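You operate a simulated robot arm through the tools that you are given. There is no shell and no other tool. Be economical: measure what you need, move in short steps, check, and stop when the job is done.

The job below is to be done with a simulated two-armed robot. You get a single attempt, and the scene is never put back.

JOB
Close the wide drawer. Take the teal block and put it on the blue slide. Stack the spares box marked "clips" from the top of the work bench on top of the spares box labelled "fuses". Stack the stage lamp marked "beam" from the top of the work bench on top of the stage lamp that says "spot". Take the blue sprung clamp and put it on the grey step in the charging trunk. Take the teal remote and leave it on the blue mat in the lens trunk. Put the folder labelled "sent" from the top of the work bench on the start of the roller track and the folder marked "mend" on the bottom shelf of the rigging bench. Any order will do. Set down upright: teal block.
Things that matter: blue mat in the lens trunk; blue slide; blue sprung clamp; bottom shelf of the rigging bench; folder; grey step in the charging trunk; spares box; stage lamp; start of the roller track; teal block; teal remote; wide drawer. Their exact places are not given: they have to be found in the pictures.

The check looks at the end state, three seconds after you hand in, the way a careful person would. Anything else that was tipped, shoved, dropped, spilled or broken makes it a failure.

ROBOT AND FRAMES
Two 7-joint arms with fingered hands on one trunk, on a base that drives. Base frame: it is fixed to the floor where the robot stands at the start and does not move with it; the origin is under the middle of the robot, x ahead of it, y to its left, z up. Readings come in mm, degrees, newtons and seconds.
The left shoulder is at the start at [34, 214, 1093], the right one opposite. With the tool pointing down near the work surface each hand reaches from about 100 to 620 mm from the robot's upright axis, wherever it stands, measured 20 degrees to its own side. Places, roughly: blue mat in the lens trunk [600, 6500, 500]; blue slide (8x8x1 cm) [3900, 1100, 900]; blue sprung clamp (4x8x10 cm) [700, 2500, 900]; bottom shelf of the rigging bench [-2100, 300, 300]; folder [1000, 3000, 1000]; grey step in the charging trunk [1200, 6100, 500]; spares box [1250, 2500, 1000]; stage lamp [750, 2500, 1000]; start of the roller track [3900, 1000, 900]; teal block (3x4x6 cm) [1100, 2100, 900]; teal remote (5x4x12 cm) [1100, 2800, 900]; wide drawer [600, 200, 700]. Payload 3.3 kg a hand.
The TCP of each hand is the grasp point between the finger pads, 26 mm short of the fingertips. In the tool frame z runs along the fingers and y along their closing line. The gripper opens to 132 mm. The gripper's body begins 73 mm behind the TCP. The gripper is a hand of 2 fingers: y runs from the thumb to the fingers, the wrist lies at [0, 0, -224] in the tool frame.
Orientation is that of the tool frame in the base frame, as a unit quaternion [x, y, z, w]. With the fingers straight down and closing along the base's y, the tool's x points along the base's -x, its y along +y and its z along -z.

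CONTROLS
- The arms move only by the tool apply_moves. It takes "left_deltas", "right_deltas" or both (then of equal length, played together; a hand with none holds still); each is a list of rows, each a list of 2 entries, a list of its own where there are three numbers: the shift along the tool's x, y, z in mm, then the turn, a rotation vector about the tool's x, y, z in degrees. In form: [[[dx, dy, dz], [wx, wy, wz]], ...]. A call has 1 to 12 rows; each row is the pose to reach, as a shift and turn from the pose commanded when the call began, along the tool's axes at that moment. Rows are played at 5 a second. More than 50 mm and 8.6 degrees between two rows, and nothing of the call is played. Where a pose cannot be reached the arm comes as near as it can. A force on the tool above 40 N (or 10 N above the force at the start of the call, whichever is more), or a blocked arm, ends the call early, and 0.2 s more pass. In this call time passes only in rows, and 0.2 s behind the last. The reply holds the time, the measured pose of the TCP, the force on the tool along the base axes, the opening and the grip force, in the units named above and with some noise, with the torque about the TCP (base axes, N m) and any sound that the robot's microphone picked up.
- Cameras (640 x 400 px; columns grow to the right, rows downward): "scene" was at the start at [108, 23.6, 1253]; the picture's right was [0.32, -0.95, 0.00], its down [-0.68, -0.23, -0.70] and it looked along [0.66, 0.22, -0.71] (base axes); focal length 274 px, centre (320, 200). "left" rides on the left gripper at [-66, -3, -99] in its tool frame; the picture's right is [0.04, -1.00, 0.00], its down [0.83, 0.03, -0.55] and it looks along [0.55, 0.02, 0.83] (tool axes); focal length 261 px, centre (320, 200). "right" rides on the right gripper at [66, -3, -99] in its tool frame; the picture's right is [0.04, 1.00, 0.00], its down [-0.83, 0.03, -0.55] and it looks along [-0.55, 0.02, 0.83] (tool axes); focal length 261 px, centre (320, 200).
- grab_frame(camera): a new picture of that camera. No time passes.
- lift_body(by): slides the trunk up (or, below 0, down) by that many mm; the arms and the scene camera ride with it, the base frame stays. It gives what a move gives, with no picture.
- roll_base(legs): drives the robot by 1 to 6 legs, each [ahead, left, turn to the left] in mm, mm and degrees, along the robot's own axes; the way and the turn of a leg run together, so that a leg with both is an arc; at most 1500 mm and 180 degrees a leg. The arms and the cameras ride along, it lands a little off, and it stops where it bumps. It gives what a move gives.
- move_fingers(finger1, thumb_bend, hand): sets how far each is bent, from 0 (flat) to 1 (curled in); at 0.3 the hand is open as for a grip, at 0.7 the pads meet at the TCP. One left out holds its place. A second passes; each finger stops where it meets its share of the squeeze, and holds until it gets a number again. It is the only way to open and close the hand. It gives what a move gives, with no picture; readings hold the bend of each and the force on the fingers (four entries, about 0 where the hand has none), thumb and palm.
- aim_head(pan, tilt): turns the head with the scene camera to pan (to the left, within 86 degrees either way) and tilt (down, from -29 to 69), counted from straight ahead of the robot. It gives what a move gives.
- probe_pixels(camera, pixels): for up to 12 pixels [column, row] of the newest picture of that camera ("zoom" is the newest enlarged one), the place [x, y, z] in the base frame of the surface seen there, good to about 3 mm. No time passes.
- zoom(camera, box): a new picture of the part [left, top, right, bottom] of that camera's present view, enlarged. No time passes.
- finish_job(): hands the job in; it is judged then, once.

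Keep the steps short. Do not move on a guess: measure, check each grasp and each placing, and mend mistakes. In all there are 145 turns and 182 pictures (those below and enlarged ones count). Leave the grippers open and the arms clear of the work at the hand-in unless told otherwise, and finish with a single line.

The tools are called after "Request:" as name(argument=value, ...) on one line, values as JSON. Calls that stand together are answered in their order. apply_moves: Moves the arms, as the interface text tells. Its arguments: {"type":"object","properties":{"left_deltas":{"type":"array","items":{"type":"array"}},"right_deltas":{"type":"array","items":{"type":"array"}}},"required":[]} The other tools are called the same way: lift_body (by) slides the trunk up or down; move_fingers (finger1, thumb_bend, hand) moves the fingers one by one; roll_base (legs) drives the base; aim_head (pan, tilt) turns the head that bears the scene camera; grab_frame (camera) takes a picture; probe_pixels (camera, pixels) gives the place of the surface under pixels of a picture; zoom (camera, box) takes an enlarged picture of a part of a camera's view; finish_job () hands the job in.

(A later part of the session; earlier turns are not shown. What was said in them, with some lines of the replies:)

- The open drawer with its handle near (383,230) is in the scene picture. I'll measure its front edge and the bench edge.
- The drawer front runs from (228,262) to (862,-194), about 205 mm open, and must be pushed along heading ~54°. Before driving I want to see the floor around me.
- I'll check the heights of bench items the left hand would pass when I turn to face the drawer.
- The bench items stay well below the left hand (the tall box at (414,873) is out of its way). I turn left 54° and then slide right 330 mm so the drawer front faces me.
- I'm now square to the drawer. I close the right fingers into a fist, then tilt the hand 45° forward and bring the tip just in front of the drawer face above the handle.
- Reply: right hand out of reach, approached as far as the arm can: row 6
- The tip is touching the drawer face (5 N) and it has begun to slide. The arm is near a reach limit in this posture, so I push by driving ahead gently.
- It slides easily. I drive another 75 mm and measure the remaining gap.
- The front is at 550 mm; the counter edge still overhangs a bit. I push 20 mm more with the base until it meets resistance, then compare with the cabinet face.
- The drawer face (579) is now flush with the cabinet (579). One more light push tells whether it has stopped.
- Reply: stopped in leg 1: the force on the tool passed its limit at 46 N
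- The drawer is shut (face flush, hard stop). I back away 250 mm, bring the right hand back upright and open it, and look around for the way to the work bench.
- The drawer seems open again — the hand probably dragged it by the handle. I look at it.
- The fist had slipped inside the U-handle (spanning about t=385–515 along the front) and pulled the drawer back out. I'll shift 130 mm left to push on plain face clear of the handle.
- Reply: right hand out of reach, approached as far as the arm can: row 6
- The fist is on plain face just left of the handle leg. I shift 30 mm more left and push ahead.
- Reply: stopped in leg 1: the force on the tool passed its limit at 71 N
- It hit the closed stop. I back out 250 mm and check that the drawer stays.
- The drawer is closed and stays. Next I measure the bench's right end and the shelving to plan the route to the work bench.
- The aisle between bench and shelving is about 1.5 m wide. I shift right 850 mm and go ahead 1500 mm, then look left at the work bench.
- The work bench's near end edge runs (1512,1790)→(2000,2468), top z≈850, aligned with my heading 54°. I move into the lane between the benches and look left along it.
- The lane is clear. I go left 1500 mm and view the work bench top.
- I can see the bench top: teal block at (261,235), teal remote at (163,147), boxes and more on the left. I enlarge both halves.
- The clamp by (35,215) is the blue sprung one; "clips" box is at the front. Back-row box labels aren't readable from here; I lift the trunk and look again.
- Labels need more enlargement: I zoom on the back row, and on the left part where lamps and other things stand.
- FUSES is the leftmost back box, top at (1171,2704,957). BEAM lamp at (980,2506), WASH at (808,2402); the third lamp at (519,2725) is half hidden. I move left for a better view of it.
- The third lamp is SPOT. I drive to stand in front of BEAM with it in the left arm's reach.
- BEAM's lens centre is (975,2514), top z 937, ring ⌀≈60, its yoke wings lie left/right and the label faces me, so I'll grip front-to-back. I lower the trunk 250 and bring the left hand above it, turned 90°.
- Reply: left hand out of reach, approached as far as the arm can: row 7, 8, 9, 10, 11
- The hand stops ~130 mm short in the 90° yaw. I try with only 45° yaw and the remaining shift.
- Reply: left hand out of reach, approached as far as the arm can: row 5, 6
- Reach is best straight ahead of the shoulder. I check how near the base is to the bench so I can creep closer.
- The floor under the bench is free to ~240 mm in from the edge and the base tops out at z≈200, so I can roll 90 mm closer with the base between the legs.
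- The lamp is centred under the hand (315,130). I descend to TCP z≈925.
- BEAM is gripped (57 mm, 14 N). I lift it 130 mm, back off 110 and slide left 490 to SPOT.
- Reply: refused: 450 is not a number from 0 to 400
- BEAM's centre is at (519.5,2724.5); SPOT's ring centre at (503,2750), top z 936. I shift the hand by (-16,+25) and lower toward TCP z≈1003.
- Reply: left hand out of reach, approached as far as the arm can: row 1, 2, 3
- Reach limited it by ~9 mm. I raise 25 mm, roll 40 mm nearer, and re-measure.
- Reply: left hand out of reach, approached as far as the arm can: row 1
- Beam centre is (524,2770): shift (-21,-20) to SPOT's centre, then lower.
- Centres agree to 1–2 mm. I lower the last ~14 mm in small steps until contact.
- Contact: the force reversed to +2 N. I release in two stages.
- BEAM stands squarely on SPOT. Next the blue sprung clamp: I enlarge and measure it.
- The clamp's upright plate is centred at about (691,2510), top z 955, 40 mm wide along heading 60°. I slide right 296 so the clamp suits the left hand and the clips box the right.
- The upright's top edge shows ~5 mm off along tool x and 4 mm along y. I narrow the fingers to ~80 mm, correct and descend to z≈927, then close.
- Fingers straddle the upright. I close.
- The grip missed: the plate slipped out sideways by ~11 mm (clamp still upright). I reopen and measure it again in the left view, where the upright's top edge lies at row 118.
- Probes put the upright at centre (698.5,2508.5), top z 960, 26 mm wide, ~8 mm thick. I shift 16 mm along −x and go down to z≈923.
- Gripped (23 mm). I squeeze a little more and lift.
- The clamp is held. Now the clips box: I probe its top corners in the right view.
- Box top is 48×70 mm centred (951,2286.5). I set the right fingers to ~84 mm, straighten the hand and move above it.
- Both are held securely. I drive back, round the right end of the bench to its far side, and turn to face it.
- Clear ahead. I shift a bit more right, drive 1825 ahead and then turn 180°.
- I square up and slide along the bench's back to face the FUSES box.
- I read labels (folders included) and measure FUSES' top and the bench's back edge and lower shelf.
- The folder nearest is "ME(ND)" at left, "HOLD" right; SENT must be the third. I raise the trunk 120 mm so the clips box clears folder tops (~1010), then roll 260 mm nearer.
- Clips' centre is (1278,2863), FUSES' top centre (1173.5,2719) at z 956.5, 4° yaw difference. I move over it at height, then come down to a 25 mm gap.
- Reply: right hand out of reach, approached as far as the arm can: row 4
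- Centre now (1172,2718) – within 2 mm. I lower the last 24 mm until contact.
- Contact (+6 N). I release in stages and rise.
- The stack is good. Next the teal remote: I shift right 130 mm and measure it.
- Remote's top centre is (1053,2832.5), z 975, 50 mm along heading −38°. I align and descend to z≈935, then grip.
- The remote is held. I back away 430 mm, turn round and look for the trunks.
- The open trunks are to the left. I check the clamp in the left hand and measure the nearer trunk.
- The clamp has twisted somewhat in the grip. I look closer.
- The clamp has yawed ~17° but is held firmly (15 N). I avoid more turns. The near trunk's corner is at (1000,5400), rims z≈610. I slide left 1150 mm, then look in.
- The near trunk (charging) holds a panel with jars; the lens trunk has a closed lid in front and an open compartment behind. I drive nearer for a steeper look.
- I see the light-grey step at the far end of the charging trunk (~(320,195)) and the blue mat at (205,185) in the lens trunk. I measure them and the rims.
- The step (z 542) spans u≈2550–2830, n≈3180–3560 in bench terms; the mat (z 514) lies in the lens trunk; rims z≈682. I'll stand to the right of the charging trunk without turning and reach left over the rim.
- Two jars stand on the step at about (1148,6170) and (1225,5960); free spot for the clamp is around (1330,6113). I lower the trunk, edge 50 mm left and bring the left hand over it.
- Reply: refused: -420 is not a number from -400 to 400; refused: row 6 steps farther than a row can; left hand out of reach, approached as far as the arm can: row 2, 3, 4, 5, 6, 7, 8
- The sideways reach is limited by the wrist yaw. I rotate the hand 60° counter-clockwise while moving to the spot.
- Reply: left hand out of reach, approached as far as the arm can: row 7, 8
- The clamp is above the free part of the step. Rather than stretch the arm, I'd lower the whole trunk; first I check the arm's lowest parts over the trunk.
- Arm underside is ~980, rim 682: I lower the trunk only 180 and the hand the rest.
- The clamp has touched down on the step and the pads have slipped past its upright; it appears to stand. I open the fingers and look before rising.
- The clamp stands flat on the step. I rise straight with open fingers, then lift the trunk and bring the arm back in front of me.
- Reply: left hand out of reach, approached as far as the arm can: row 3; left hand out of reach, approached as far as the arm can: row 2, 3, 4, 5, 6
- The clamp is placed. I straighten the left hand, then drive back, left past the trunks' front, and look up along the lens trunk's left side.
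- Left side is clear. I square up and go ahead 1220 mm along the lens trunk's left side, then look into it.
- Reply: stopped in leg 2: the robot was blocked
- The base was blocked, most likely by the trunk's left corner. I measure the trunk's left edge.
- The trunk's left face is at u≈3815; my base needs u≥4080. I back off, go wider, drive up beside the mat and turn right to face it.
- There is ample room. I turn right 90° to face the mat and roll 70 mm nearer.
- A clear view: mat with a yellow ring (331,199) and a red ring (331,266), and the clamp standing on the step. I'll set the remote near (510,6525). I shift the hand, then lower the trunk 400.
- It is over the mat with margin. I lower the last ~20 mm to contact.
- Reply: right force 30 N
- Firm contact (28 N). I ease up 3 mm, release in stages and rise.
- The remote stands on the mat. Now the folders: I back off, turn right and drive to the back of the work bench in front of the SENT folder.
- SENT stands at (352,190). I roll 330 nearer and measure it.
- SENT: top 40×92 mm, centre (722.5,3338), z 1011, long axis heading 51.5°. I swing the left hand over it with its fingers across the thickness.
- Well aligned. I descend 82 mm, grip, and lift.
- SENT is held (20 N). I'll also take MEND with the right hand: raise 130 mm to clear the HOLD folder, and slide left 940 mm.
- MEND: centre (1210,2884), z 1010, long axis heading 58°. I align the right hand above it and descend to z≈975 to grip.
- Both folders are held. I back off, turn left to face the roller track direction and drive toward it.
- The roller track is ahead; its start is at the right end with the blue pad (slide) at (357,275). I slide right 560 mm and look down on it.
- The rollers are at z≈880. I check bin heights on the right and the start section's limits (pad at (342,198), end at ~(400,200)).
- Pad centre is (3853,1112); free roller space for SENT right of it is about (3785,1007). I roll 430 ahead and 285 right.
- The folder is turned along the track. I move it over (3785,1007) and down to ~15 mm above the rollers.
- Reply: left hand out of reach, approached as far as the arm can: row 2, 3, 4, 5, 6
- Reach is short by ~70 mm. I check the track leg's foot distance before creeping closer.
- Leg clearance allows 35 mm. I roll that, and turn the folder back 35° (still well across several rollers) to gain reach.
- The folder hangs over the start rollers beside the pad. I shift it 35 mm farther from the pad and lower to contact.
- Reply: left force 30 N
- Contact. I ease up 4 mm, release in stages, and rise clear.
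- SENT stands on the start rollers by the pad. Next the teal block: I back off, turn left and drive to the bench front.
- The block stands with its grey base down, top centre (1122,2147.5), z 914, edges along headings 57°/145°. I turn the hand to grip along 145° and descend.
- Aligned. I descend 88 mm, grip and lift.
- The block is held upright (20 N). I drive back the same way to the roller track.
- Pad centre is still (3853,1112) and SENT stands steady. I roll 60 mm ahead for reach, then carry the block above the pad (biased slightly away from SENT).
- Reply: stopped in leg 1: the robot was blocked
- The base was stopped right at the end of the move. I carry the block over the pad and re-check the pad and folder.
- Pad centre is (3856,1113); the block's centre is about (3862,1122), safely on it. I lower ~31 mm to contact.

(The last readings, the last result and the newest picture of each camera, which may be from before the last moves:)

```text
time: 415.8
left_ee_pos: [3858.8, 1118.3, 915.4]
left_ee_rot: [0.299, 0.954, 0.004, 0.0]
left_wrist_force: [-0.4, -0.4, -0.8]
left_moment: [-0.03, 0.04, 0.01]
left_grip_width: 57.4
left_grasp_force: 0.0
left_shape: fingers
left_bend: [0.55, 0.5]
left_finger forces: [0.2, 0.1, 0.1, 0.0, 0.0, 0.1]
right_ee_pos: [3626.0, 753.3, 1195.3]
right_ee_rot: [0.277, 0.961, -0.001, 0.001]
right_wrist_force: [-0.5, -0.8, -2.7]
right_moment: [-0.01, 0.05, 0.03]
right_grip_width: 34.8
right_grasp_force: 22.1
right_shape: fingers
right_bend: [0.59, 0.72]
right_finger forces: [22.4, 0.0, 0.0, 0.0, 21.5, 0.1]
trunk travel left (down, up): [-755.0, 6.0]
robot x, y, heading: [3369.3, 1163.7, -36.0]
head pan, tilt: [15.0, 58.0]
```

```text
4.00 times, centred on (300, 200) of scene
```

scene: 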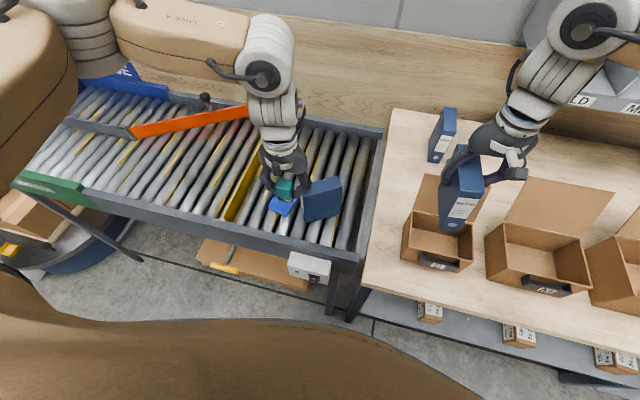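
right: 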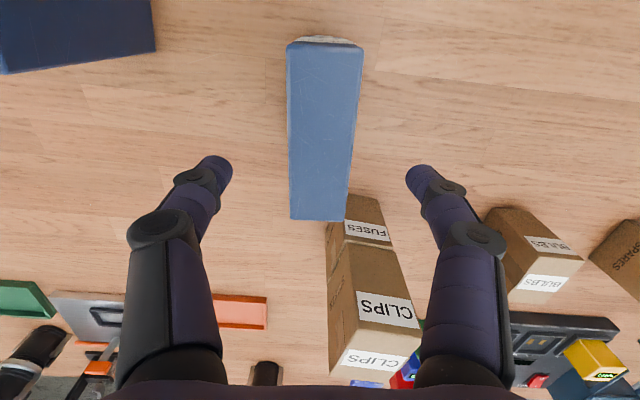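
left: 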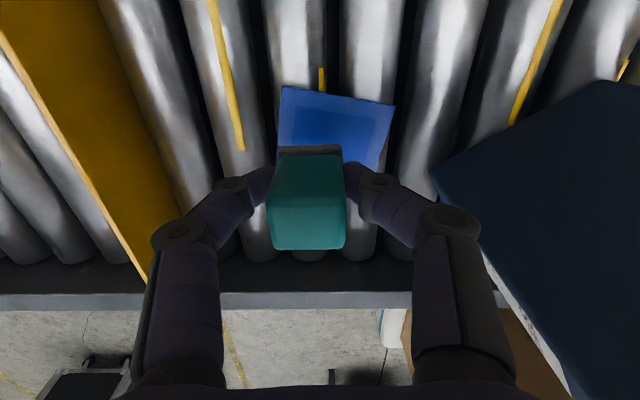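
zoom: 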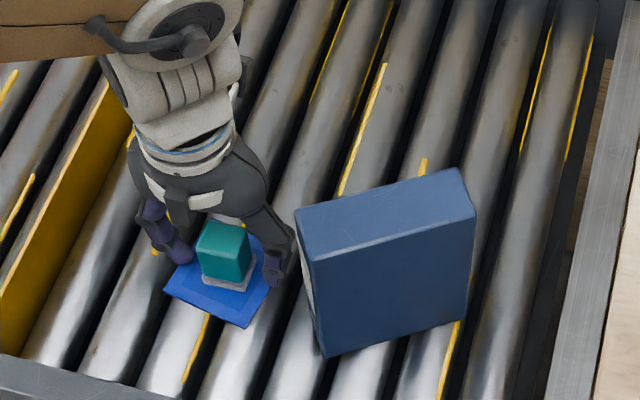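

The block stands upright on the pad, free. I raise the hand, check, and drive off toward the rigging bench via the lane.

Request:
apply_moves(left_deltas=[[[0, 0, -40], [0, 0, 0]], [[0, 0, -85], [0, 0, 0]], [[0, 0, -130], [0, 0, 0]], [[0, 0, -175], [0, 0, 0]], [[0, 0, -220], [0, 0, 0]]])

Request:
grab_frame(camera="left")

Request:
roll_base(legs=[[-500, 0, 0], [0, 0, 89], [-1100, 0, 0], [0, 1317, 0], [0, 1317, 0], [0, 1317, 0]])

Request:
roll_base(legs=[[0, 0, 180]])

Request:
aim_head(pan=10, tilt=20)

Request:
grab_frame(camera="scene")

```text
time: 417.0
left_ee_pos: [3854.9, 1113.0, 1136.9]
left_ee_rot: [0.301, 0.954, 0.005, 0.0]
left_wrist_force: [0.3, 0.4, -0.1]
left_moment: [0.0, -0.01, 0.04]
left_grip_width: 57.7
left_grasp_force: 0.0
left_shape: fingers
left_bend: [0.55, 0.5]
left_finger forces: [0.0, 0.1, 0.0, 0.1, 0.0, 0.1]
right_ee_pos: [3625.7, 753.4, 1195.8]
right_ee_rot: [0.276, 0.961, 0.002, 0.0]
right_wrist_force: [-0.5, 0.8, -2.3]
right_moment: [-0.04, 0.02, -0.04]
right_grip_width: 34.5
right_grasp_force: 22.4
right_shape: fingers
right_bend: [0.59, 0.72]
right_finger forces: [22.3, 0.1, 0.0, 0.0, 21.6, 0.1]
trunk travel left (down, up): [-755.0, 6.0]
robot x, y, heading: [3367.2, 1160.2, -35.7]
head pan, tilt: [15.0, 58.0]
```

```text
21 pictures are left
```

left: 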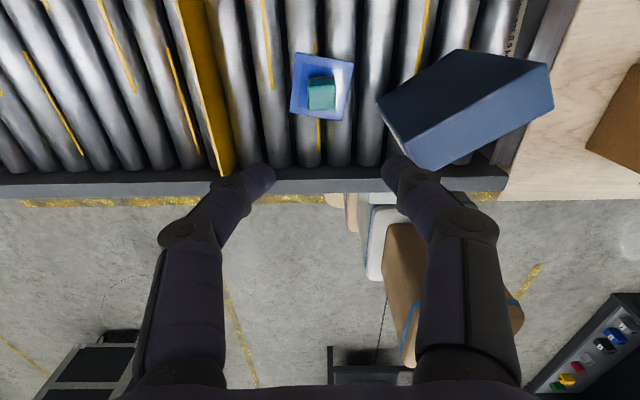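

```text
time: 447.7
left_ee_pos: [-794.1, 3442.0, 1135.4]
left_ee_rot: [-0.451, 0.892, 0.003, -0.003]
left_wrist_force: [-0.7, 0.0, 0.4]
left_moment: [0.01, -0.01, 0.02]
left_grip_width: 57.6
left_grasp_force: 0.0
left_shape: fingers
left_bend: [0.55, 0.5]
left_finger forces: [0.1, 0.0, 0.1, 0.0, 0.0, 0.0]
right_ee_pos: [-440.1, 3203.3, 1195.9]
right_ee_rot: [-0.472, 0.881, -0.001, 0.0]
right_wrist_force: [0.4, 0.1, -1.5]
right_moment: [-0.01, -0.01, -0.02]
right_grip_width: 34.2
right_grasp_force: 22.2
right_shape: fingers
right_bend: [0.58, 0.72]
right_finger forces: [22.4, 0.1, 0.0, 0.0, 21.5, 0.0]
trunk travel left (down, up): [-755.0, 6.0]
robot x, y, heading: [-854.9, 2958.5, 52.6]
head pan, tilt: [15.0, 58.0]
```

```text
time: 455.5
left_ee_pos: [-910.5, 2466.6, 1134.9]
left_ee_rot: [0.887, 0.461, 0.004, 0.003]
left_wrist_force: [-0.1, 0.4, -0.4]
left_moment: [0.01, 0.0, 0.04]
left_grip_width: 57.4
left_grasp_force: 0.1
left_shape: fingers
left_bend: [0.55, 0.5]
left_finger forces: [0.0, 0.0, 0.0, 0.0, 0.0, 0.0]
right_ee_pos: [-1269.7, 2698.6, 1197.0]
right_ee_rot: [0.876, 0.482, 0.0, 0.0]
right_wrist_force: [-0.5, 0.8, -1.8]
right_moment: [0.01, 0.05, 0.02]
right_grip_width: 34.0
right_grasp_force: 21.5
right_shape: fingers
right_bend: [0.58, 0.72]
right_finger forces: [22.0, 0.0, 0.0, 0.1, 21.4, 0.1]
trunk travel left (down, up): [-755.0, 6.0]
robot x, y, heading: [-856.5, 2955.1, -126.1]
head pan, tilt: [15.0, 58.0]
```

```text
time: 456.6
left_ee_pos: [-911.1, 2467.3, 1136.1]
left_ee_rot: [0.887, 0.462, 0.004, 0.003]
left_wrist_force: [0.7, -0.1, 0.4]
left_moment: [0.01, 0.01, 0.0]
left_grip_width: 57.5
left_grasp_force: 0.1
left_shape: fingers
left_bend: [0.55, 0.5]
left_finger forces: [0.1, 0.0, 0.0, 0.0, 0.0, 0.0]
right_ee_pos: [-1269.6, 2698.0, 1194.1]
right_ee_rot: [0.875, 0.483, 0.001, 0.001]
right_wrist_force: [-0.9, 0.6, -3.3]
right_moment: [0.0, 0.04, -0.02]
right_grip_width: 34.1
right_grasp_force: 22.1
right_shape: fingers
right_bend: [0.58, 0.72]
right_finger forces: [22.0, 0.0, 0.0, 0.1, 21.6, 0.1]
trunk travel left (down, up): [-755.0, 6.0]
robot x, y, heading: [-857.3, 2956.2, -126.0]
head pan, tilt: [10.0, 20.0]
```

```text
20 pictures are left
```

scene: 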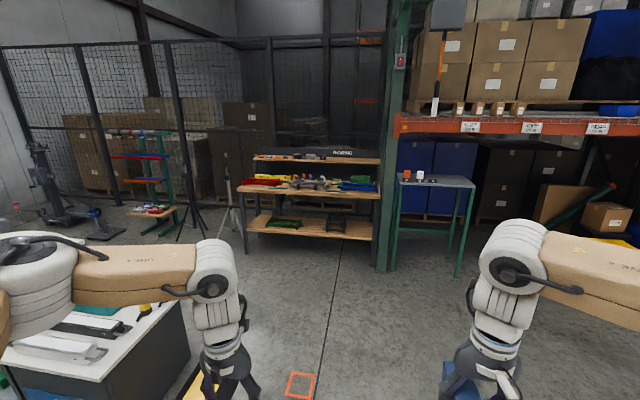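

The rigging bench is straight ahead with its bottom shelf at row ~225. I measure the shelf and bench.

Request:
zoom(camera="scene", box=[230, 140, 400, 260])

Request:
probe_pixels(camera="scene", pixels=[[260, 232], [372, 240], [310, 222], [360, 225], [262, 218], [310, 188], [375, 197], [252, 186], [310, 160], [285, 222], [310, 236], [310, 250]])

```text
3.33 times, centred on (315, 200) of scene
```

zoom: 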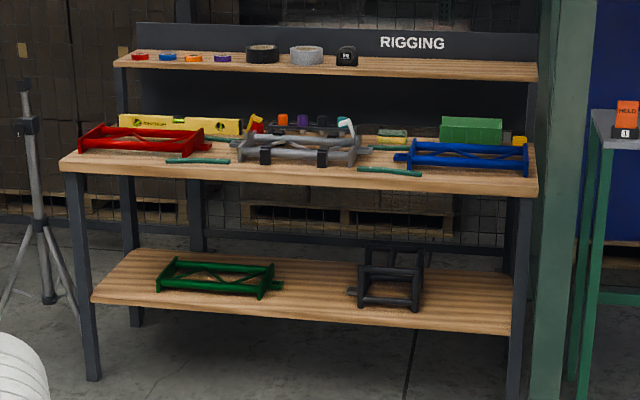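

```text
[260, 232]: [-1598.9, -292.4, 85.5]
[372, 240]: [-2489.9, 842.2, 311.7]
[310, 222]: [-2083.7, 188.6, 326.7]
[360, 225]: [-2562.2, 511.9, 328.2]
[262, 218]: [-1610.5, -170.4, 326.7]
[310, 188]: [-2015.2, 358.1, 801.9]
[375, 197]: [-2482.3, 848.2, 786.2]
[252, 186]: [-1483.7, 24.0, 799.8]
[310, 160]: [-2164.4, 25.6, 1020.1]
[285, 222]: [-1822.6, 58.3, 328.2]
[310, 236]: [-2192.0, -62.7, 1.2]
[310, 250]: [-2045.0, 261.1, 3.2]
```

The bottom shelf is at z≈327 with ~440 mm headroom. I'll insert the folder lying on its edge with the hand horizontal. First I check obstacles on the way.

Request:
probe_pixels(camera="scene", pixels=[[383, 268], [457, 275], [398, 250], [188, 345], [165, 300], [195, 390], [300, 385], [245, 250], [376, 265], [120, 300], [345, 228], [330, 228]])

```text
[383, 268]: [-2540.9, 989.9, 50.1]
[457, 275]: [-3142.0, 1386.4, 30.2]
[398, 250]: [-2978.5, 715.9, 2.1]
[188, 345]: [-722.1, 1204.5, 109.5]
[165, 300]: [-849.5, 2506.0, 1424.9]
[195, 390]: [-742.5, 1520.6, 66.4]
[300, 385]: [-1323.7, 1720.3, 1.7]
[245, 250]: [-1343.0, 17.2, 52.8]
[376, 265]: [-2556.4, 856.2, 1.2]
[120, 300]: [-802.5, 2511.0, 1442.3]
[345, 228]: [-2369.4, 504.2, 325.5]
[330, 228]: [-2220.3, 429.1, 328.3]
```

Route: keep u≈2200 to clear the side table, drive ahead to ~650 mm before the bench, then slide left and square to it.

Request:
roll_base(legs=[[0, 400, 0], [1500, 0, 0], [480, 0, 0], [0, 350, -3.6]])

Request:
lift_body(by=-400)

Request:
apply_moves(right_deltas=[[[0, 0, 0], [0, -8, 0]], [[5, 0, 5], [0, -16, 0]], [[10, 0, 10], [0, -24, 0]], [[15, 0, 20], [0, -32, 0]], [[20, 0, 30], [0, -40, 0]], [[25, 0, 40], [0, -48, 0]], [[30, 0, 50], [0, -56, 0]], [[35, 0, 60], [0, -64, 0]], [[35, 0, 70], [0, -72, 0]], [[35, 0, 80], [0, -80, 0]], [[35, 0, 90], [0, -88, 0]]])

Request:
aim_head(pan=-10, tilt=40)

Request:
grab_frame(camera="scene")

```text
time: 470.3
left_ee_pos: [-1548.0, 443.1, 1135.7]
left_ee_rot: [0.906, 0.424, 0.003, 0.003]
left_wrist_force: [0.6, 0.0, -0.9]
left_moment: [0.02, 0.03, 0.01]
left_grip_width: 57.4
left_grasp_force: 0.1
left_shape: fingers
left_bend: [0.55, 0.5]
left_finger forces: [0.1, 0.1, 0.0, 0.1, 0.0, 0.0]
right_ee_pos: [-1884.8, 703.9, 1194.8]
right_ee_rot: [0.895, 0.447, -0.001, 0.0]
right_wrist_force: [0.0, 0.4, -1.3]
right_moment: [0.02, 0.0, 0.01]
right_grip_width: 34.3
right_grasp_force: 22.2
right_shape: fingers
right_bend: [0.58, 0.72]
right_finger forces: [22.1, 0.1, 0.1, 0.0, 21.5, 0.0]
trunk travel left (down, up): [-755.0, 6.0]
robot x, y, heading: [-1453.2, 927.6, -130.7]
head pan, tilt: [10.0, 20.0]
```

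```text
time: 474.2
left_ee_pos: [-1546.6, 444.4, 735.0]
left_ee_rot: [0.906, 0.424, 0.002, 0.004]
left_wrist_force: [0.4, -0.4, -0.2]
left_moment: [-0.01, -0.02, -0.01]
left_grip_width: 57.3
left_grasp_force: 0.1
left_shape: fingers
left_bend: [0.55, 0.5]
left_finger forces: [0.0, 0.0, 0.0, 0.1, 0.0, 0.0]
right_ee_pos: [-1885.7, 703.8, 794.8]
right_ee_rot: [0.895, 0.446, 0.0, 0.0]
right_wrist_force: [-1.1, -0.6, -3.0]
right_moment: [0.01, 0.02, 0.03]
right_grip_width: 34.1
right_grasp_force: 21.6
right_shape: fingers
right_bend: [0.58, 0.72]
right_finger forces: [22.1, 0.1, 0.0, 0.0, 21.6, 0.0]
trunk travel left (down, up): [-355.0, 406.0]
robot x, y, heading: [-1454.4, 928.9, -130.7]
head pan, tilt: [10.0, 20.0]
```

```text
time: 476.6
left_ee_pos: [-1547.1, 444.2, 735.8]
left_ee_rot: [0.906, 0.424, 0.004, 0.004]
left_wrist_force: [0.0, 0.1, 0.4]
left_moment: [-0.02, 0.01, -0.01]
left_grip_width: 57.4
left_grasp_force: 0.2
left_shape: fingers
left_bend: [0.55, 0.5]
left_finger forces: [0.1, 0.0, 0.0, 0.0, 0.0, 0.1]
right_ee_pos: [-1866.3, 723.0, 742.8]
right_ee_rot: [0.802, 0.4, -0.396, 0.198]
right_wrist_force: [-0.4, 0.2, -1.7]
right_moment: [0.08, -0.02, 0.0]
right_grip_width: 33.9
right_grasp_force: 22.2
right_shape: fingers
right_bend: [0.58, 0.72]
right_finger forces: [22.1, 0.0, 0.1, 0.0, 21.6, 0.0]
right hand out of reach, approached as far as the arm can: row 7, 8, 9, 10, 11
trunk travel left (down, up): [-355.0, 406.0]
robot x, y, heading: [-1453.5, 925.6, -131.0]
head pan, tilt: [10.0, 20.0]
```

```text
time: 477.4
left_ee_pos: [-1547.3, 443.4, 737.3]
left_ee_rot: [0.905, 0.424, 0.003, 0.002]
left_wrist_force: [0.5, 0.9, -0.7]
left_moment: [-0.02, 0.03, 0.0]
left_grip_width: 57.3
left_grasp_force: 0.0
left_shape: fingers
left_bend: [0.55, 0.5]
left_finger forces: [0.0, 0.0, 0.0, 0.1, 0.0, 0.0]
right_ee_pos: [-1866.6, 723.9, 744.0]
right_ee_rot: [0.803, 0.4, -0.395, 0.198]
right_wrist_force: [-0.5, 0.1, -2.2]
right_moment: [0.1, -0.02, 0.02]
right_grip_width: 33.9
right_grasp_force: 21.4
right_shape: fingers
right_bend: [0.58, 0.72]
right_finger forces: [22.1, 0.0, 0.0, 0.0, 21.7, 0.0]
trunk travel left (down, up): [-355.0, 406.0]
robot x, y, heading: [-1449.8, 926.5, -130.8]
head pan, tilt: [-10.0, 40.0]
```

```text
18 pictures are left
```

scene: 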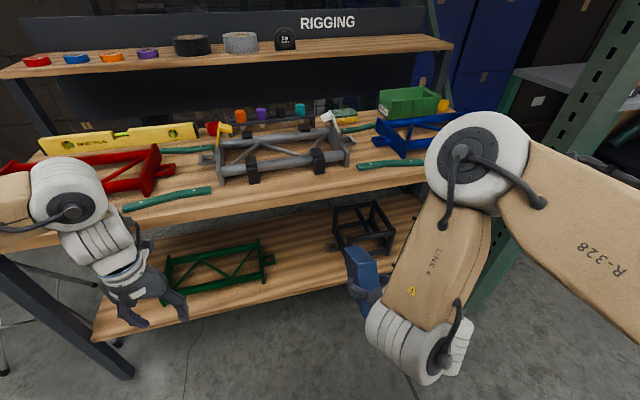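

The tilt stalls at 52° because the forearm folds back. With the trunk lowered and the arm stretched forward it should go further: I lower 350, extend 150 mm forward and tilt the rest.

Request:
lift_body(by=-345)

Request:
apply_moves(right_deltas=[[[-24, 0, 31], [0, 0, 0]], [[-49, 0, 63], [0, -5, 0]], [[-73, 0, 95], [0, -12, 0]], [[-91, 0, 119], [0, -20, 0]], [[-91, 0, 119], [0, -28, 0]], [[-91, 0, 119], [0, -36, 0]]], left_deltas=[[[20, 0, 0], [0, 0, 0]], [[40, 0, 0], [0, 0, 0]], [[60, 0, 0], [0, 0, 0]], [[80, 0, 0], [0, 0, 0]], [[100, 0, 0], [0, 0, 0]], [[120, 0, 0], [0, 0, 0]]])

Request:
grab_frame(camera="scene")

```text
time: 480.8
left_ee_pos: [-1547.9, 444.2, 389.3]
left_ee_rot: [0.906, 0.424, 0.003, 0.004]
left_wrist_force: [-0.3, 0.4, -0.3]
left_moment: [0.02, -0.01, 0.0]
left_grip_width: 57.5
left_grasp_force: 0.1
left_shape: fingers
left_bend: [0.55, 0.5]
left_finger forces: [0.1, 0.0, 0.1, 0.1, 0.0, 0.0]
right_ee_pos: [-1824.2, 772.2, 281.0]
right_ee_rot: [0.861, 0.423, -0.248, 0.136]
right_wrist_force: [0.2, -0.5, -2.0]
right_moment: [0.1, -0.03, -0.03]
right_grip_width: 33.9
right_grasp_force: 21.9
right_shape: fingers
right_bend: [0.58, 0.72]
right_finger forces: [22.2, 0.0, 0.0, 0.0, 21.5, 0.0]
trunk travel left (down, up): [-10.0, 751.0]
robot x, y, heading: [-1454.0, 926.1, -130.8]
head pan, tilt: [-10.0, 40.0]
```

```text
time: 482.2
left_ee_pos: [-1471.4, 535.5, 388.4]
left_ee_rot: [0.906, 0.424, 0.005, 0.004]
left_wrist_force: [0.0, -1.0, 0.2]
left_moment: [-0.01, -0.01, 0.01]
left_grip_width: 57.6
left_grasp_force: 0.1
left_shape: fingers
left_bend: [0.55, 0.5]
left_finger forces: [0.1, 0.1, 0.0, 0.1, 0.0, 0.1]
left hand out of reach, approached as far as the arm can: row 6
right_ee_pos: [-1908.1, 658.7, 231.0]
right_ee_rot: [0.742, 0.362, -0.501, 0.26]
right_wrist_force: [0.8, -0.4, -2.0]
right_moment: [0.13, -0.06, -0.03]
right_grip_width: 34.0
right_grasp_force: 22.2
right_shape: fingers
right_bend: [0.58, 0.73]
right_finger forces: [22.4, 0.0, 0.0, 0.0, 21.8, 0.0]
trunk travel left (down, up): [-10.0, 751.0]
robot x, y, heading: [-1455.1, 928.0, -131.1]
head pan, tilt: [-10.0, 40.0]
```

```text
17 pictures are left
```

scene: 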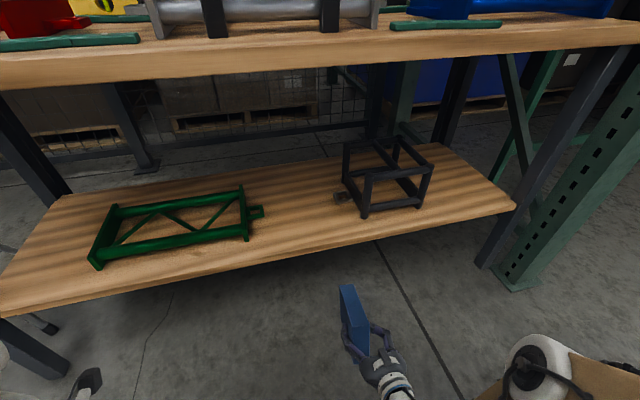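

The tilt now reaches 69° freely. I finish tilting, raise the trunk 165, and measure the gap between the green and dark items and the shelf edge.

Request:
probe_pixels(camera="scene", pixels=[[265, 212], [345, 200], [365, 212], [300, 225], [300, 250], [380, 236], [250, 240], [330, 220], [420, 205], [460, 205], [440, 180], [500, 205]])

Request:
apply_moves(right_deltas=[[[0, 0, 0], [0, -7, 0]], [[0, 0, 0], [0, -14, 0]], [[0, 0, 0], [0, -21, 0]]])

Request:
lift_body(by=170)

```text
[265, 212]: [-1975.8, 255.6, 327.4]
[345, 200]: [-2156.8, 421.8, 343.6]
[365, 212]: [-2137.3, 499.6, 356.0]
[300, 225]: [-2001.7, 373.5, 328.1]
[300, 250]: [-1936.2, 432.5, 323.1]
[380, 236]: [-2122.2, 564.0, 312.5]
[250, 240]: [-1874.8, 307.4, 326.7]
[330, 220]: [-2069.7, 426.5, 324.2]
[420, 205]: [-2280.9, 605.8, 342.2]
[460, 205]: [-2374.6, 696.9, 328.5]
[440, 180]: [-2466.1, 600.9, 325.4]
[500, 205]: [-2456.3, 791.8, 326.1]
```

```text
time: 483.0
left_ee_pos: [-1473.3, 535.1, 388.2]
left_ee_rot: [0.906, 0.424, 0.004, 0.003]
left_wrist_force: [0.1, -0.6, 0.5]
left_moment: [-0.02, 0.04, 0.03]
left_grip_width: 57.6
left_grasp_force: 0.1
left_shape: fingers
left_bend: [0.55, 0.5]
left_finger forces: [0.0, 0.1, 0.1, 0.1, 0.1, 0.0]
right_ee_pos: [-1907.9, 659.0, 228.6]
right_ee_rot: [0.659, 0.316, -0.607, 0.311]
right_wrist_force: [0.7, 0.2, -2.2]
right_moment: [0.06, -0.05, 0.0]
right_grip_width: 34.1
right_grasp_force: 22.1
right_shape: fingers
right_bend: [0.58, 0.73]
right_finger forces: [22.5, 0.0, 0.1, 0.0, 21.8, 0.0]
right hand out of reach, approached as far as the arm can: row 3
trunk travel left (down, up): [-10.0, 751.0]
robot x, y, heading: [-1456.0, 926.1, -131.0]
head pan, tilt: [-10.0, 40.0]
```

```text
time: 484.9
left_ee_pos: [-1472.0, 534.0, 559.6]
left_ee_rot: [0.906, 0.424, 0.003, 0.003]
left_wrist_force: [-0.1, 0.5, 0.7]
left_moment: [0.03, 0.0, -0.01]
left_grip_width: 57.4
left_grasp_force: 0.1
left_shape: fingers
left_bend: [0.55, 0.5]
left_finger forces: [0.0, 0.1, 0.0, 0.0, 0.0, 0.0]
right_ee_pos: [-1909.2, 658.2, 400.9]
right_ee_rot: [0.658, 0.318, -0.608, 0.312]
right_wrist_force: [0.2, -0.3, -1.6]
right_moment: [0.1, -0.02, 0.0]
right_grip_width: 34.0
right_grasp_force: 22.5
right_shape: fingers
right_bend: [0.58, 0.73]
right_finger forces: [22.5, 0.1, 0.0, 0.0, 21.8, 0.0]
trunk travel left (down, up): [-180.0, 581.0]
robot x, y, heading: [-1452.0, 925.8, -130.9]
head pan, tilt: [-10.0, 40.0]
```

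The hand is horizontal (86°), folder's lower edge ~20 mm above shelf level. The gap between the items is centred 53 mm left of the hand; I shift left 80, advance 120, then look.

Request:
roll_base(legs=[[0, 80, 0], [110, 0, 0]])

Request:
aim_head(pan=-10, tilt=50)

Request:
grab_frame(camera="scene")

Request:
grab_frame(camera="right")

```text
time: 486.7
left_ee_pos: [-1482.8, 399.6, 559.3]
left_ee_rot: [0.906, 0.424, 0.003, 0.003]
left_wrist_force: [0.2, -0.6, -0.2]
left_moment: [0.02, 0.0, 0.03]
left_grip_width: 57.4
left_grasp_force: 0.1
left_shape: fingers
left_bend: [0.55, 0.5]
left_finger forces: [0.0, 0.0, 0.0, 0.1, 0.0, 0.0]
right_ee_pos: [-1919.9, 524.3, 401.6]
right_ee_rot: [0.658, 0.317, -0.607, 0.312]
right_wrist_force: [-0.9, 0.3, -2.0]
right_moment: [0.14, -0.04, -0.01]
right_grip_width: 34.0
right_grasp_force: 22.3
right_shape: fingers
right_bend: [0.58, 0.73]
right_finger forces: [22.4, 0.0, 0.1, 0.1, 21.9, 0.0]
trunk travel left (down, up): [-180.0, 581.0]
robot x, y, heading: [-1468.0, 790.2, -130.7]
head pan, tilt: [-10.0, 40.0]
```

```text
time: 487.5
left_ee_pos: [-1483.2, 398.9, 559.6]
left_ee_rot: [0.905, 0.425, 0.004, 0.003]
left_wrist_force: [-0.3, -0.7, 0.1]
left_moment: [0.02, -0.01, 0.02]
left_grip_width: 57.5
left_grasp_force: 0.0
left_shape: fingers
left_bend: [0.55, 0.5]
left_finger forces: [0.0, 0.0, 0.1, 0.0, 0.0, 0.0]
right_ee_pos: [-1918.5, 525.2, 399.8]
right_ee_rot: [0.657, 0.318, -0.607, 0.313]
right_wrist_force: [0.3, 0.5, -2.5]
right_moment: [0.1, -0.03, 0.0]
right_grip_width: 33.8
right_grasp_force: 22.2
right_shape: fingers
right_bend: [0.58, 0.73]
right_finger forces: [22.4, 0.1, 0.1, 0.1, 21.8, 0.0]
trunk travel left (down, up): [-180.0, 581.0]
robot x, y, heading: [-1467.1, 793.4, -130.8]
head pan, tilt: [-10.0, 50.0]
```

```text
16 pictures are left
```

scene: 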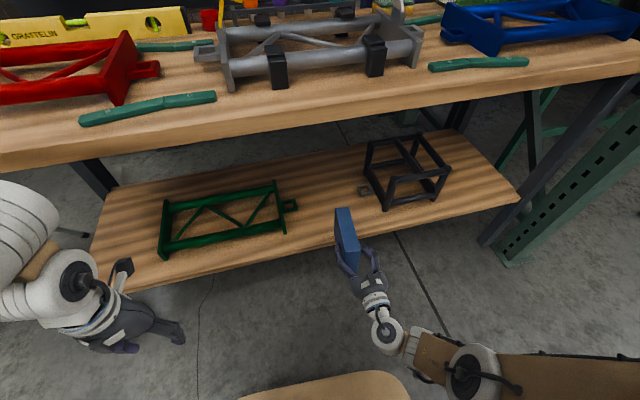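

```text
15 pictures are left
```

right: 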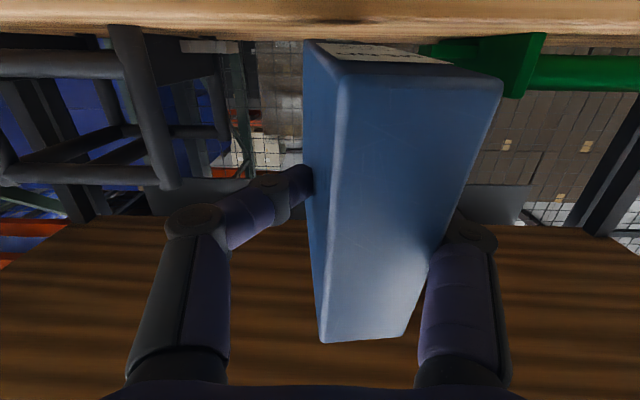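

The arm is well clear and the folder points into the gap. I advance 145 mm.

Request:
roll_base(legs=[[145, 0, 0]])

Request:
grab_frame(camera="scene")

```text
time: 488.8
left_ee_pos: [-1577.5, 290.0, 558.3]
left_ee_rot: [0.905, 0.424, 0.003, 0.003]
left_wrist_force: [-0.3, 0.7, 0.1]
left_moment: [0.0, 0.0, -0.03]
left_grip_width: 57.6
left_grasp_force: 0.1
left_shape: fingers
left_bend: [0.55, 0.5]
left_finger forces: [0.0, 0.0, 0.1, 0.0, 0.0, 0.0]
right_ee_pos: [-2013.9, 413.4, 400.3]
right_ee_rot: [0.658, 0.318, -0.608, 0.312]
right_wrist_force: [-0.1, 0.0, -2.6]
right_moment: [0.09, -0.07, 0.0]
right_grip_width: 33.7
right_grasp_force: 22.1
right_shape: fingers
right_bend: [0.58, 0.73]
right_finger forces: [22.4, 0.1, 0.0, 0.0, 21.8, 0.0]
trunk travel left (down, up): [-180.0, 581.0]
robot x, y, heading: [-1560.6, 681.0, -130.7]
head pan, tilt: [-10.0, 50.0]
```

```text
14 pictures are left
```

scene: 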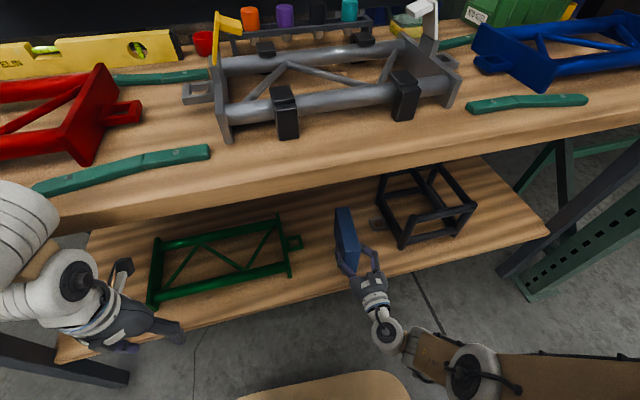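

The folder is over the shelf between the items. I lower it (tool x is down) in small steps until contact.

Request:
apply_moves(right_deltas=[[[8, 0, 0], [0, 0, 0]], [[14, 0, 0], [0, 0, 0]], [[18, 0, 0], [0, 0, 0]], [[21, 0, 0], [0, 0, 0]], [[24, 0, 0], [0, 0, 0]], [[27, 0, 0], [0, 0, 0]]])

Request:
zoom(camera="scene", box=[290, 180, 430, 350])

```text
time: 490.2
left_ee_pos: [-1577.6, 289.3, 560.6]
left_ee_rot: [0.905, 0.425, 0.004, 0.003]
left_wrist_force: [0.4, 0.3, 0.1]
left_moment: [0.01, -0.02, -0.01]
left_grip_width: 57.4
left_grasp_force: 0.2
left_shape: fingers
left_bend: [0.55, 0.5]
left_finger forces: [0.0, 0.0, 0.0, 0.0, 0.1, 0.0]
right_ee_pos: [-2010.9, 417.5, 395.2]
right_ee_rot: [0.658, 0.318, -0.607, 0.312]
right_wrist_force: [-0.4, -0.3, -2.0]
right_moment: [0.09, -0.05, -0.01]
right_grip_width: 33.6
right_grasp_force: 22.5
right_shape: fingers
right_bend: [0.58, 0.73]
right_finger forces: [22.6, 0.1, 0.1, 0.0, 21.8, 0.1]
right hand out of reach, approached as far as the arm can: row 1, 2, 3, 4, 5, 6
trunk travel left (down, up): [-180.0, 581.0]
robot x, y, heading: [-1560.3, 682.0, -130.5]
head pan, tilt: [-10.0, 50.0]
```

```text
2.35 times, centred on (360, 265) of scene
```

zoom: 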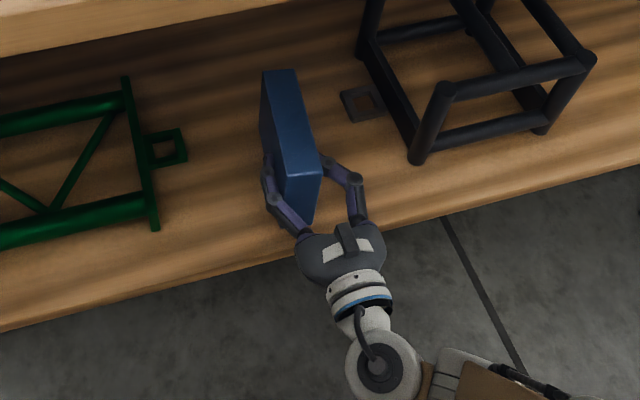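

The arm is at its limit, so I lower with the trunk in small steps.

Request:
lift_body(by=-8)

Request:
lift_body(by=-5)

```text
time: 490.8
left_ee_pos: [-1577.3, 289.4, 550.9]
left_ee_rot: [0.906, 0.424, 0.004, 0.003]
left_wrist_force: [-0.9, 0.4, 0.4]
left_moment: [0.02, 0.04, 0.03]
left_grip_width: 57.7
left_grasp_force: 0.0
left_shape: fingers
left_bend: [0.55, 0.5]
left_finger forces: [0.1, 0.0, 0.0, 0.0, 0.1, 0.0]
right_ee_pos: [-2009.6, 417.1, 387.0]
right_ee_rot: [0.658, 0.318, -0.608, 0.312]
right_wrist_force: [0.1, 0.6, 0.5]
right_moment: [-0.05, 0.14, 0.0]
right_grip_width: 34.0
right_grasp_force: 22.8
right_shape: fingers
right_bend: [0.58, 0.73]
right_finger forces: [23.0, 0.1, 0.0, 0.0, 22.3, 0.0]
trunk travel left (down, up): [-172.0, 589.0]
robot x, y, heading: [-1556.7, 683.1, -130.9]
head pan, tilt: [-10.0, 50.0]
```

```text
time: 491.3
left_ee_pos: [-1577.8, 289.4, 546.8]
left_ee_rot: [0.905, 0.425, 0.003, 0.004]
left_wrist_force: [0.2, 0.5, 0.3]
left_moment: [-0.01, 0.0, -0.04]
left_grip_width: 57.3
left_grasp_force: 0.0
left_shape: fingers
left_bend: [0.55, 0.5]
left_finger forces: [0.0, 0.1, 0.1, 0.0, 0.0, 0.0]
right_ee_pos: [-2009.5, 415.6, 383.5]
right_ee_rot: [0.657, 0.318, -0.608, 0.313]
right_wrist_force: [2.4, 0.5, 7.7]
right_moment: [-0.22, 0.21, -0.03]
right_grip_width: 33.8
right_grasp_force: 23.3
right_shape: fingers
right_bend: [0.58, 0.73]
right_finger forces: [24.5, 0.0, 0.1, 0.0, 22.1, 0.1]
trunk travel left (down, up): [-167.0, 594.0]
robot x, y, heading: [-1561.0, 680.2, -130.6]
head pan, tilt: [-10.0, 50.0]
```

The nose touches (8 N). I lower 4 mm more and release gently in stages.

Request:
lift_body(by=-4)

Request:
move_fingers(hand="right", finger1=0.54, thumb_bend=0.67)

Request:
move_fingers(hand="right", finger1=0.46, thumb_bend=0.5)

Request:
zoom(camera="scene", box=[290, 180, 430, 350])

```text
time: 491.9
left_ee_pos: [-1576.7, 289.4, 544.5]
left_ee_rot: [0.905, 0.425, 0.003, 0.004]
left_wrist_force: [0.5, -0.1, 1.4]
left_moment: [0.0, -0.01, -0.02]
left_grip_width: 57.4
left_grasp_force: 0.0
left_shape: fingers
left_bend: [0.55, 0.5]
left_finger forces: [0.0, 0.0, 0.0, 0.0, 0.1, 0.1]
right_ee_pos: [-2008.6, 415.2, 381.5]
right_ee_rot: [0.656, 0.316, -0.609, 0.314]
right_wrist_force: [4.9, 3.3, 27.8]
right_moment: [-0.46, -0.09, 0.03]
right_grip_width: 33.7
right_grasp_force: 23.9
right_shape: fingers
right_bend: [0.59, 0.73]
right_finger forces: [25.9, 0.0, 0.0, 0.0, 22.4, 0.0]
trunk travel left (down, up): [-163.0, 598.0]
robot x, y, heading: [-1561.7, 681.4, -130.7]
head pan, tilt: [-10.0, 50.0]
```

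```text
time: 492.9
left_ee_pos: [-1576.7, 288.9, 542.7]
left_ee_rot: [0.905, 0.425, 0.004, 0.004]
left_wrist_force: [0.3, -0.2, -0.7]
left_moment: [-0.02, -0.01, 0.01]
left_grip_width: 57.5
left_grasp_force: 0.0
left_shape: fingers
left_bend: [0.55, 0.5]
left_finger forces: [0.0, 0.1, 0.0, 0.1, 0.0, 0.0]
right_ee_pos: [-2009.1, 416.4, 377.9]
right_ee_rot: [0.658, 0.318, -0.607, 0.312]
right_wrist_force: [-0.6, 0.2, -1.7]
right_moment: [0.06, 0.02, -0.05]
right_grip_width: 38.7
right_grasp_force: 1.7
right_shape: fingers
right_bend: [0.51, 0.66]
right_finger forces: [1.9, 0.0, 0.1, 0.0, 1.9, 0.0]
trunk travel left (down, up): [-163.0, 598.0]
robot x, y, heading: [-1559.3, 675.0, -130.8]
head pan, tilt: [-10.0, 50.0]
```

```text
time: 493.9
left_ee_pos: [-1578.0, 289.4, 542.0]
left_ee_rot: [0.905, 0.425, 0.004, 0.003]
left_wrist_force: [0.4, 0.8, -0.1]
left_moment: [0.01, 0.06, 0.0]
left_grip_width: 57.5
left_grasp_force: 0.1
left_shape: fingers
left_bend: [0.55, 0.5]
left_finger forces: [0.1, 0.0, 0.1, 0.0, 0.0, 0.0]
right_ee_pos: [-2009.1, 415.4, 377.1]
right_ee_rot: [0.658, 0.318, -0.607, 0.312]
right_wrist_force: [-0.5, 0.1, 0.3]
right_moment: [-0.01, 0.01, 0.0]
right_grip_width: 72.7
right_grasp_force: 0.0
right_shape: fingers
right_bend: [0.46, 0.5]
right_finger forces: [0.1, 0.0, 0.0, 0.0, 0.1, 0.0]
trunk travel left (down, up): [-163.0, 598.0]
robot x, y, heading: [-1553.4, 683.4, -130.9]
head pan, tilt: [-10.0, 50.0]
```

```text
2.35 times, centred on (360, 265) of scene
```

zoom: 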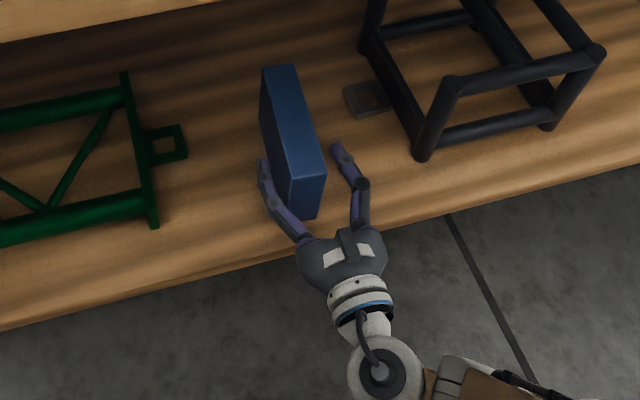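

The folder stands on the shelf, free of the fingers. I open a bit more, back out along the hand's axis, and check.

Request:
move_fingers(hand="right", finger1=0.38, thumb_bend=0.42)

Request:
roll_base(legs=[[-329, -22, 0]])

Request:
grab_frame(camera="scene")

```text
time: 494.9
left_ee_pos: [-1576.7, 289.2, 542.4]
left_ee_rot: [0.905, 0.425, 0.004, 0.004]
left_wrist_force: [-0.1, 0.6, 0.8]
left_moment: [-0.03, 0.0, 0.03]
left_grip_width: 57.6
left_grasp_force: 0.1
left_shape: fingers
left_bend: [0.55, 0.5]
left_finger forces: [0.1, 0.1, 0.1, 0.0, 0.0, 0.0]
right_ee_pos: [-2010.2, 417.6, 378.3]
right_ee_rot: [0.657, 0.319, -0.607, 0.313]
right_wrist_force: [-0.7, 0.4, 0.1]
right_moment: [-0.03, 0.01, 0.0]
right_grip_width: 99.9
right_grasp_force: 0.0
right_shape: fingers
right_bend: [0.38, 0.42]
right_finger forces: [0.1, 0.1, 0.0, 0.1, 0.0, 0.0]
trunk travel left (down, up): [-163.0, 598.0]
robot x, y, heading: [-1562.3, 682.0, -130.8]
head pan, tilt: [-10.0, 50.0]
```

```text
time: 497.1
left_ee_pos: [-1374.1, 560.9, 542.7]
left_ee_rot: [0.905, 0.425, 0.003, 0.004]
left_wrist_force: [0.1, -0.4, -0.7]
left_moment: [-0.02, -0.04, 0.05]
left_grip_width: 57.3
left_grasp_force: 0.0
left_shape: fingers
left_bend: [0.55, 0.5]
left_finger forces: [0.0, 0.0, 0.0, 0.0, 0.0, 0.1]
right_ee_pos: [-1805.4, 687.6, 378.8]
right_ee_rot: [0.657, 0.318, -0.608, 0.312]
right_wrist_force: [-0.6, 0.0, -0.2]
right_moment: [0.02, 0.0, -0.02]
right_grip_width: 99.8
right_grasp_force: 0.0
right_shape: fingers
right_bend: [0.38, 0.42]
right_finger forces: [0.1, 0.0, 0.1, 0.0, 0.1, 0.0]
trunk travel left (down, up): [-163.0, 598.0]
robot x, y, heading: [-1355.5, 953.4, -130.9]
head pan, tilt: [-10.0, 50.0]
```

```text
11 pictures are left
```

scene: 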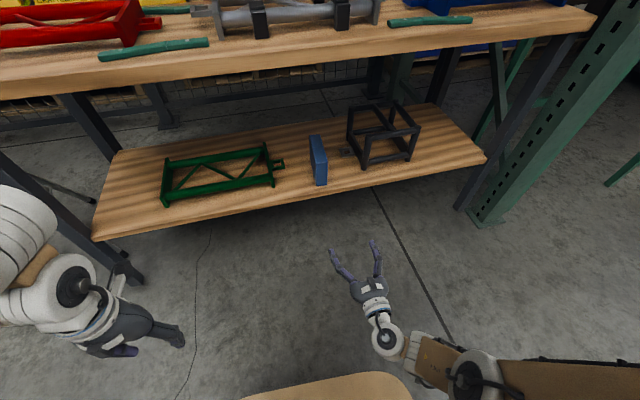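

MEND stands on the bottom shelf. I open both hands fully and hand in.

Request:
move_fingers(hand="left", finger1=0.3, thumb_bend=0.3)

Request:
move_fingers(hand="right", finger1=0.3, thumb_bend=0.3)

Request:
finish_job()

```text
time: 498.1
left_ee_pos: [-1375.0, 558.7, 541.9]
left_ee_rot: [0.905, 0.425, 0.004, 0.003]
left_wrist_force: [-0.2, 0.8, 0.5]
left_moment: [0.0, 0.0, 0.01]
left_grip_width: 133.0
left_grasp_force: 0.1
left_shape: fingers
left_bend: [0.3, 0.3]
left_finger forces: [0.0, 0.0, 0.0, 0.0, 0.0, 0.0]
right_ee_pos: [-1807.0, 687.2, 378.2]
right_ee_rot: [0.657, 0.319, -0.607, 0.313]
right_wrist_force: [0.2, 0.3, -0.3]
right_moment: [-0.04, 0.0, 0.02]
right_grip_width: 99.7
right_grasp_force: 0.0
right_shape: fingers
right_bend: [0.38, 0.42]
right_finger forces: [0.0, 0.0, 0.0, 0.1, 0.0, 0.0]
trunk travel left (down, up): [-163.0, 598.0]
robot x, y, heading: [-1351.9, 951.0, -130.6]
head pan, tilt: [-10.0, 50.0]
```

```text
time: 499.1
left_ee_pos: [-1373.7, 559.4, 541.9]
left_ee_rot: [0.905, 0.425, 0.003, 0.003]
left_wrist_force: [-0.4, -0.7, 0.1]
left_moment: [0.01, 0.02, -0.01]
left_grip_width: 133.1
left_grasp_force: 0.0
left_shape: fingers
left_bend: [0.3, 0.3]
left_finger forces: [0.0, 0.1, 0.0, 0.0, 0.0, 0.0]
right_ee_pos: [-1807.5, 687.4, 379.0]
right_ee_rot: [0.657, 0.318, -0.607, 0.312]
right_wrist_force: [-0.2, -0.1, 1.2]
right_moment: [0.0, 0.02, 0.04]
right_grip_width: 132.9
right_grasp_force: 0.1
right_shape: fingers
right_bend: [0.3, 0.3]
right_finger forces: [0.0, 0.0, 0.0, 0.1, 0.0, 0.0]
trunk travel left (down, up): [-163.0, 598.0]
robot x, y, heading: [-1357.6, 951.1, -130.7]
head pan, tilt: [-10.0, 50.0]
```

```text
The job is handed in.
```

All eight placements were made and the job is handed in, with the "mend" folder on its side edge and two base bumps on the way (one beside the lens trunk, one at the roller track) that showed no visible shift.
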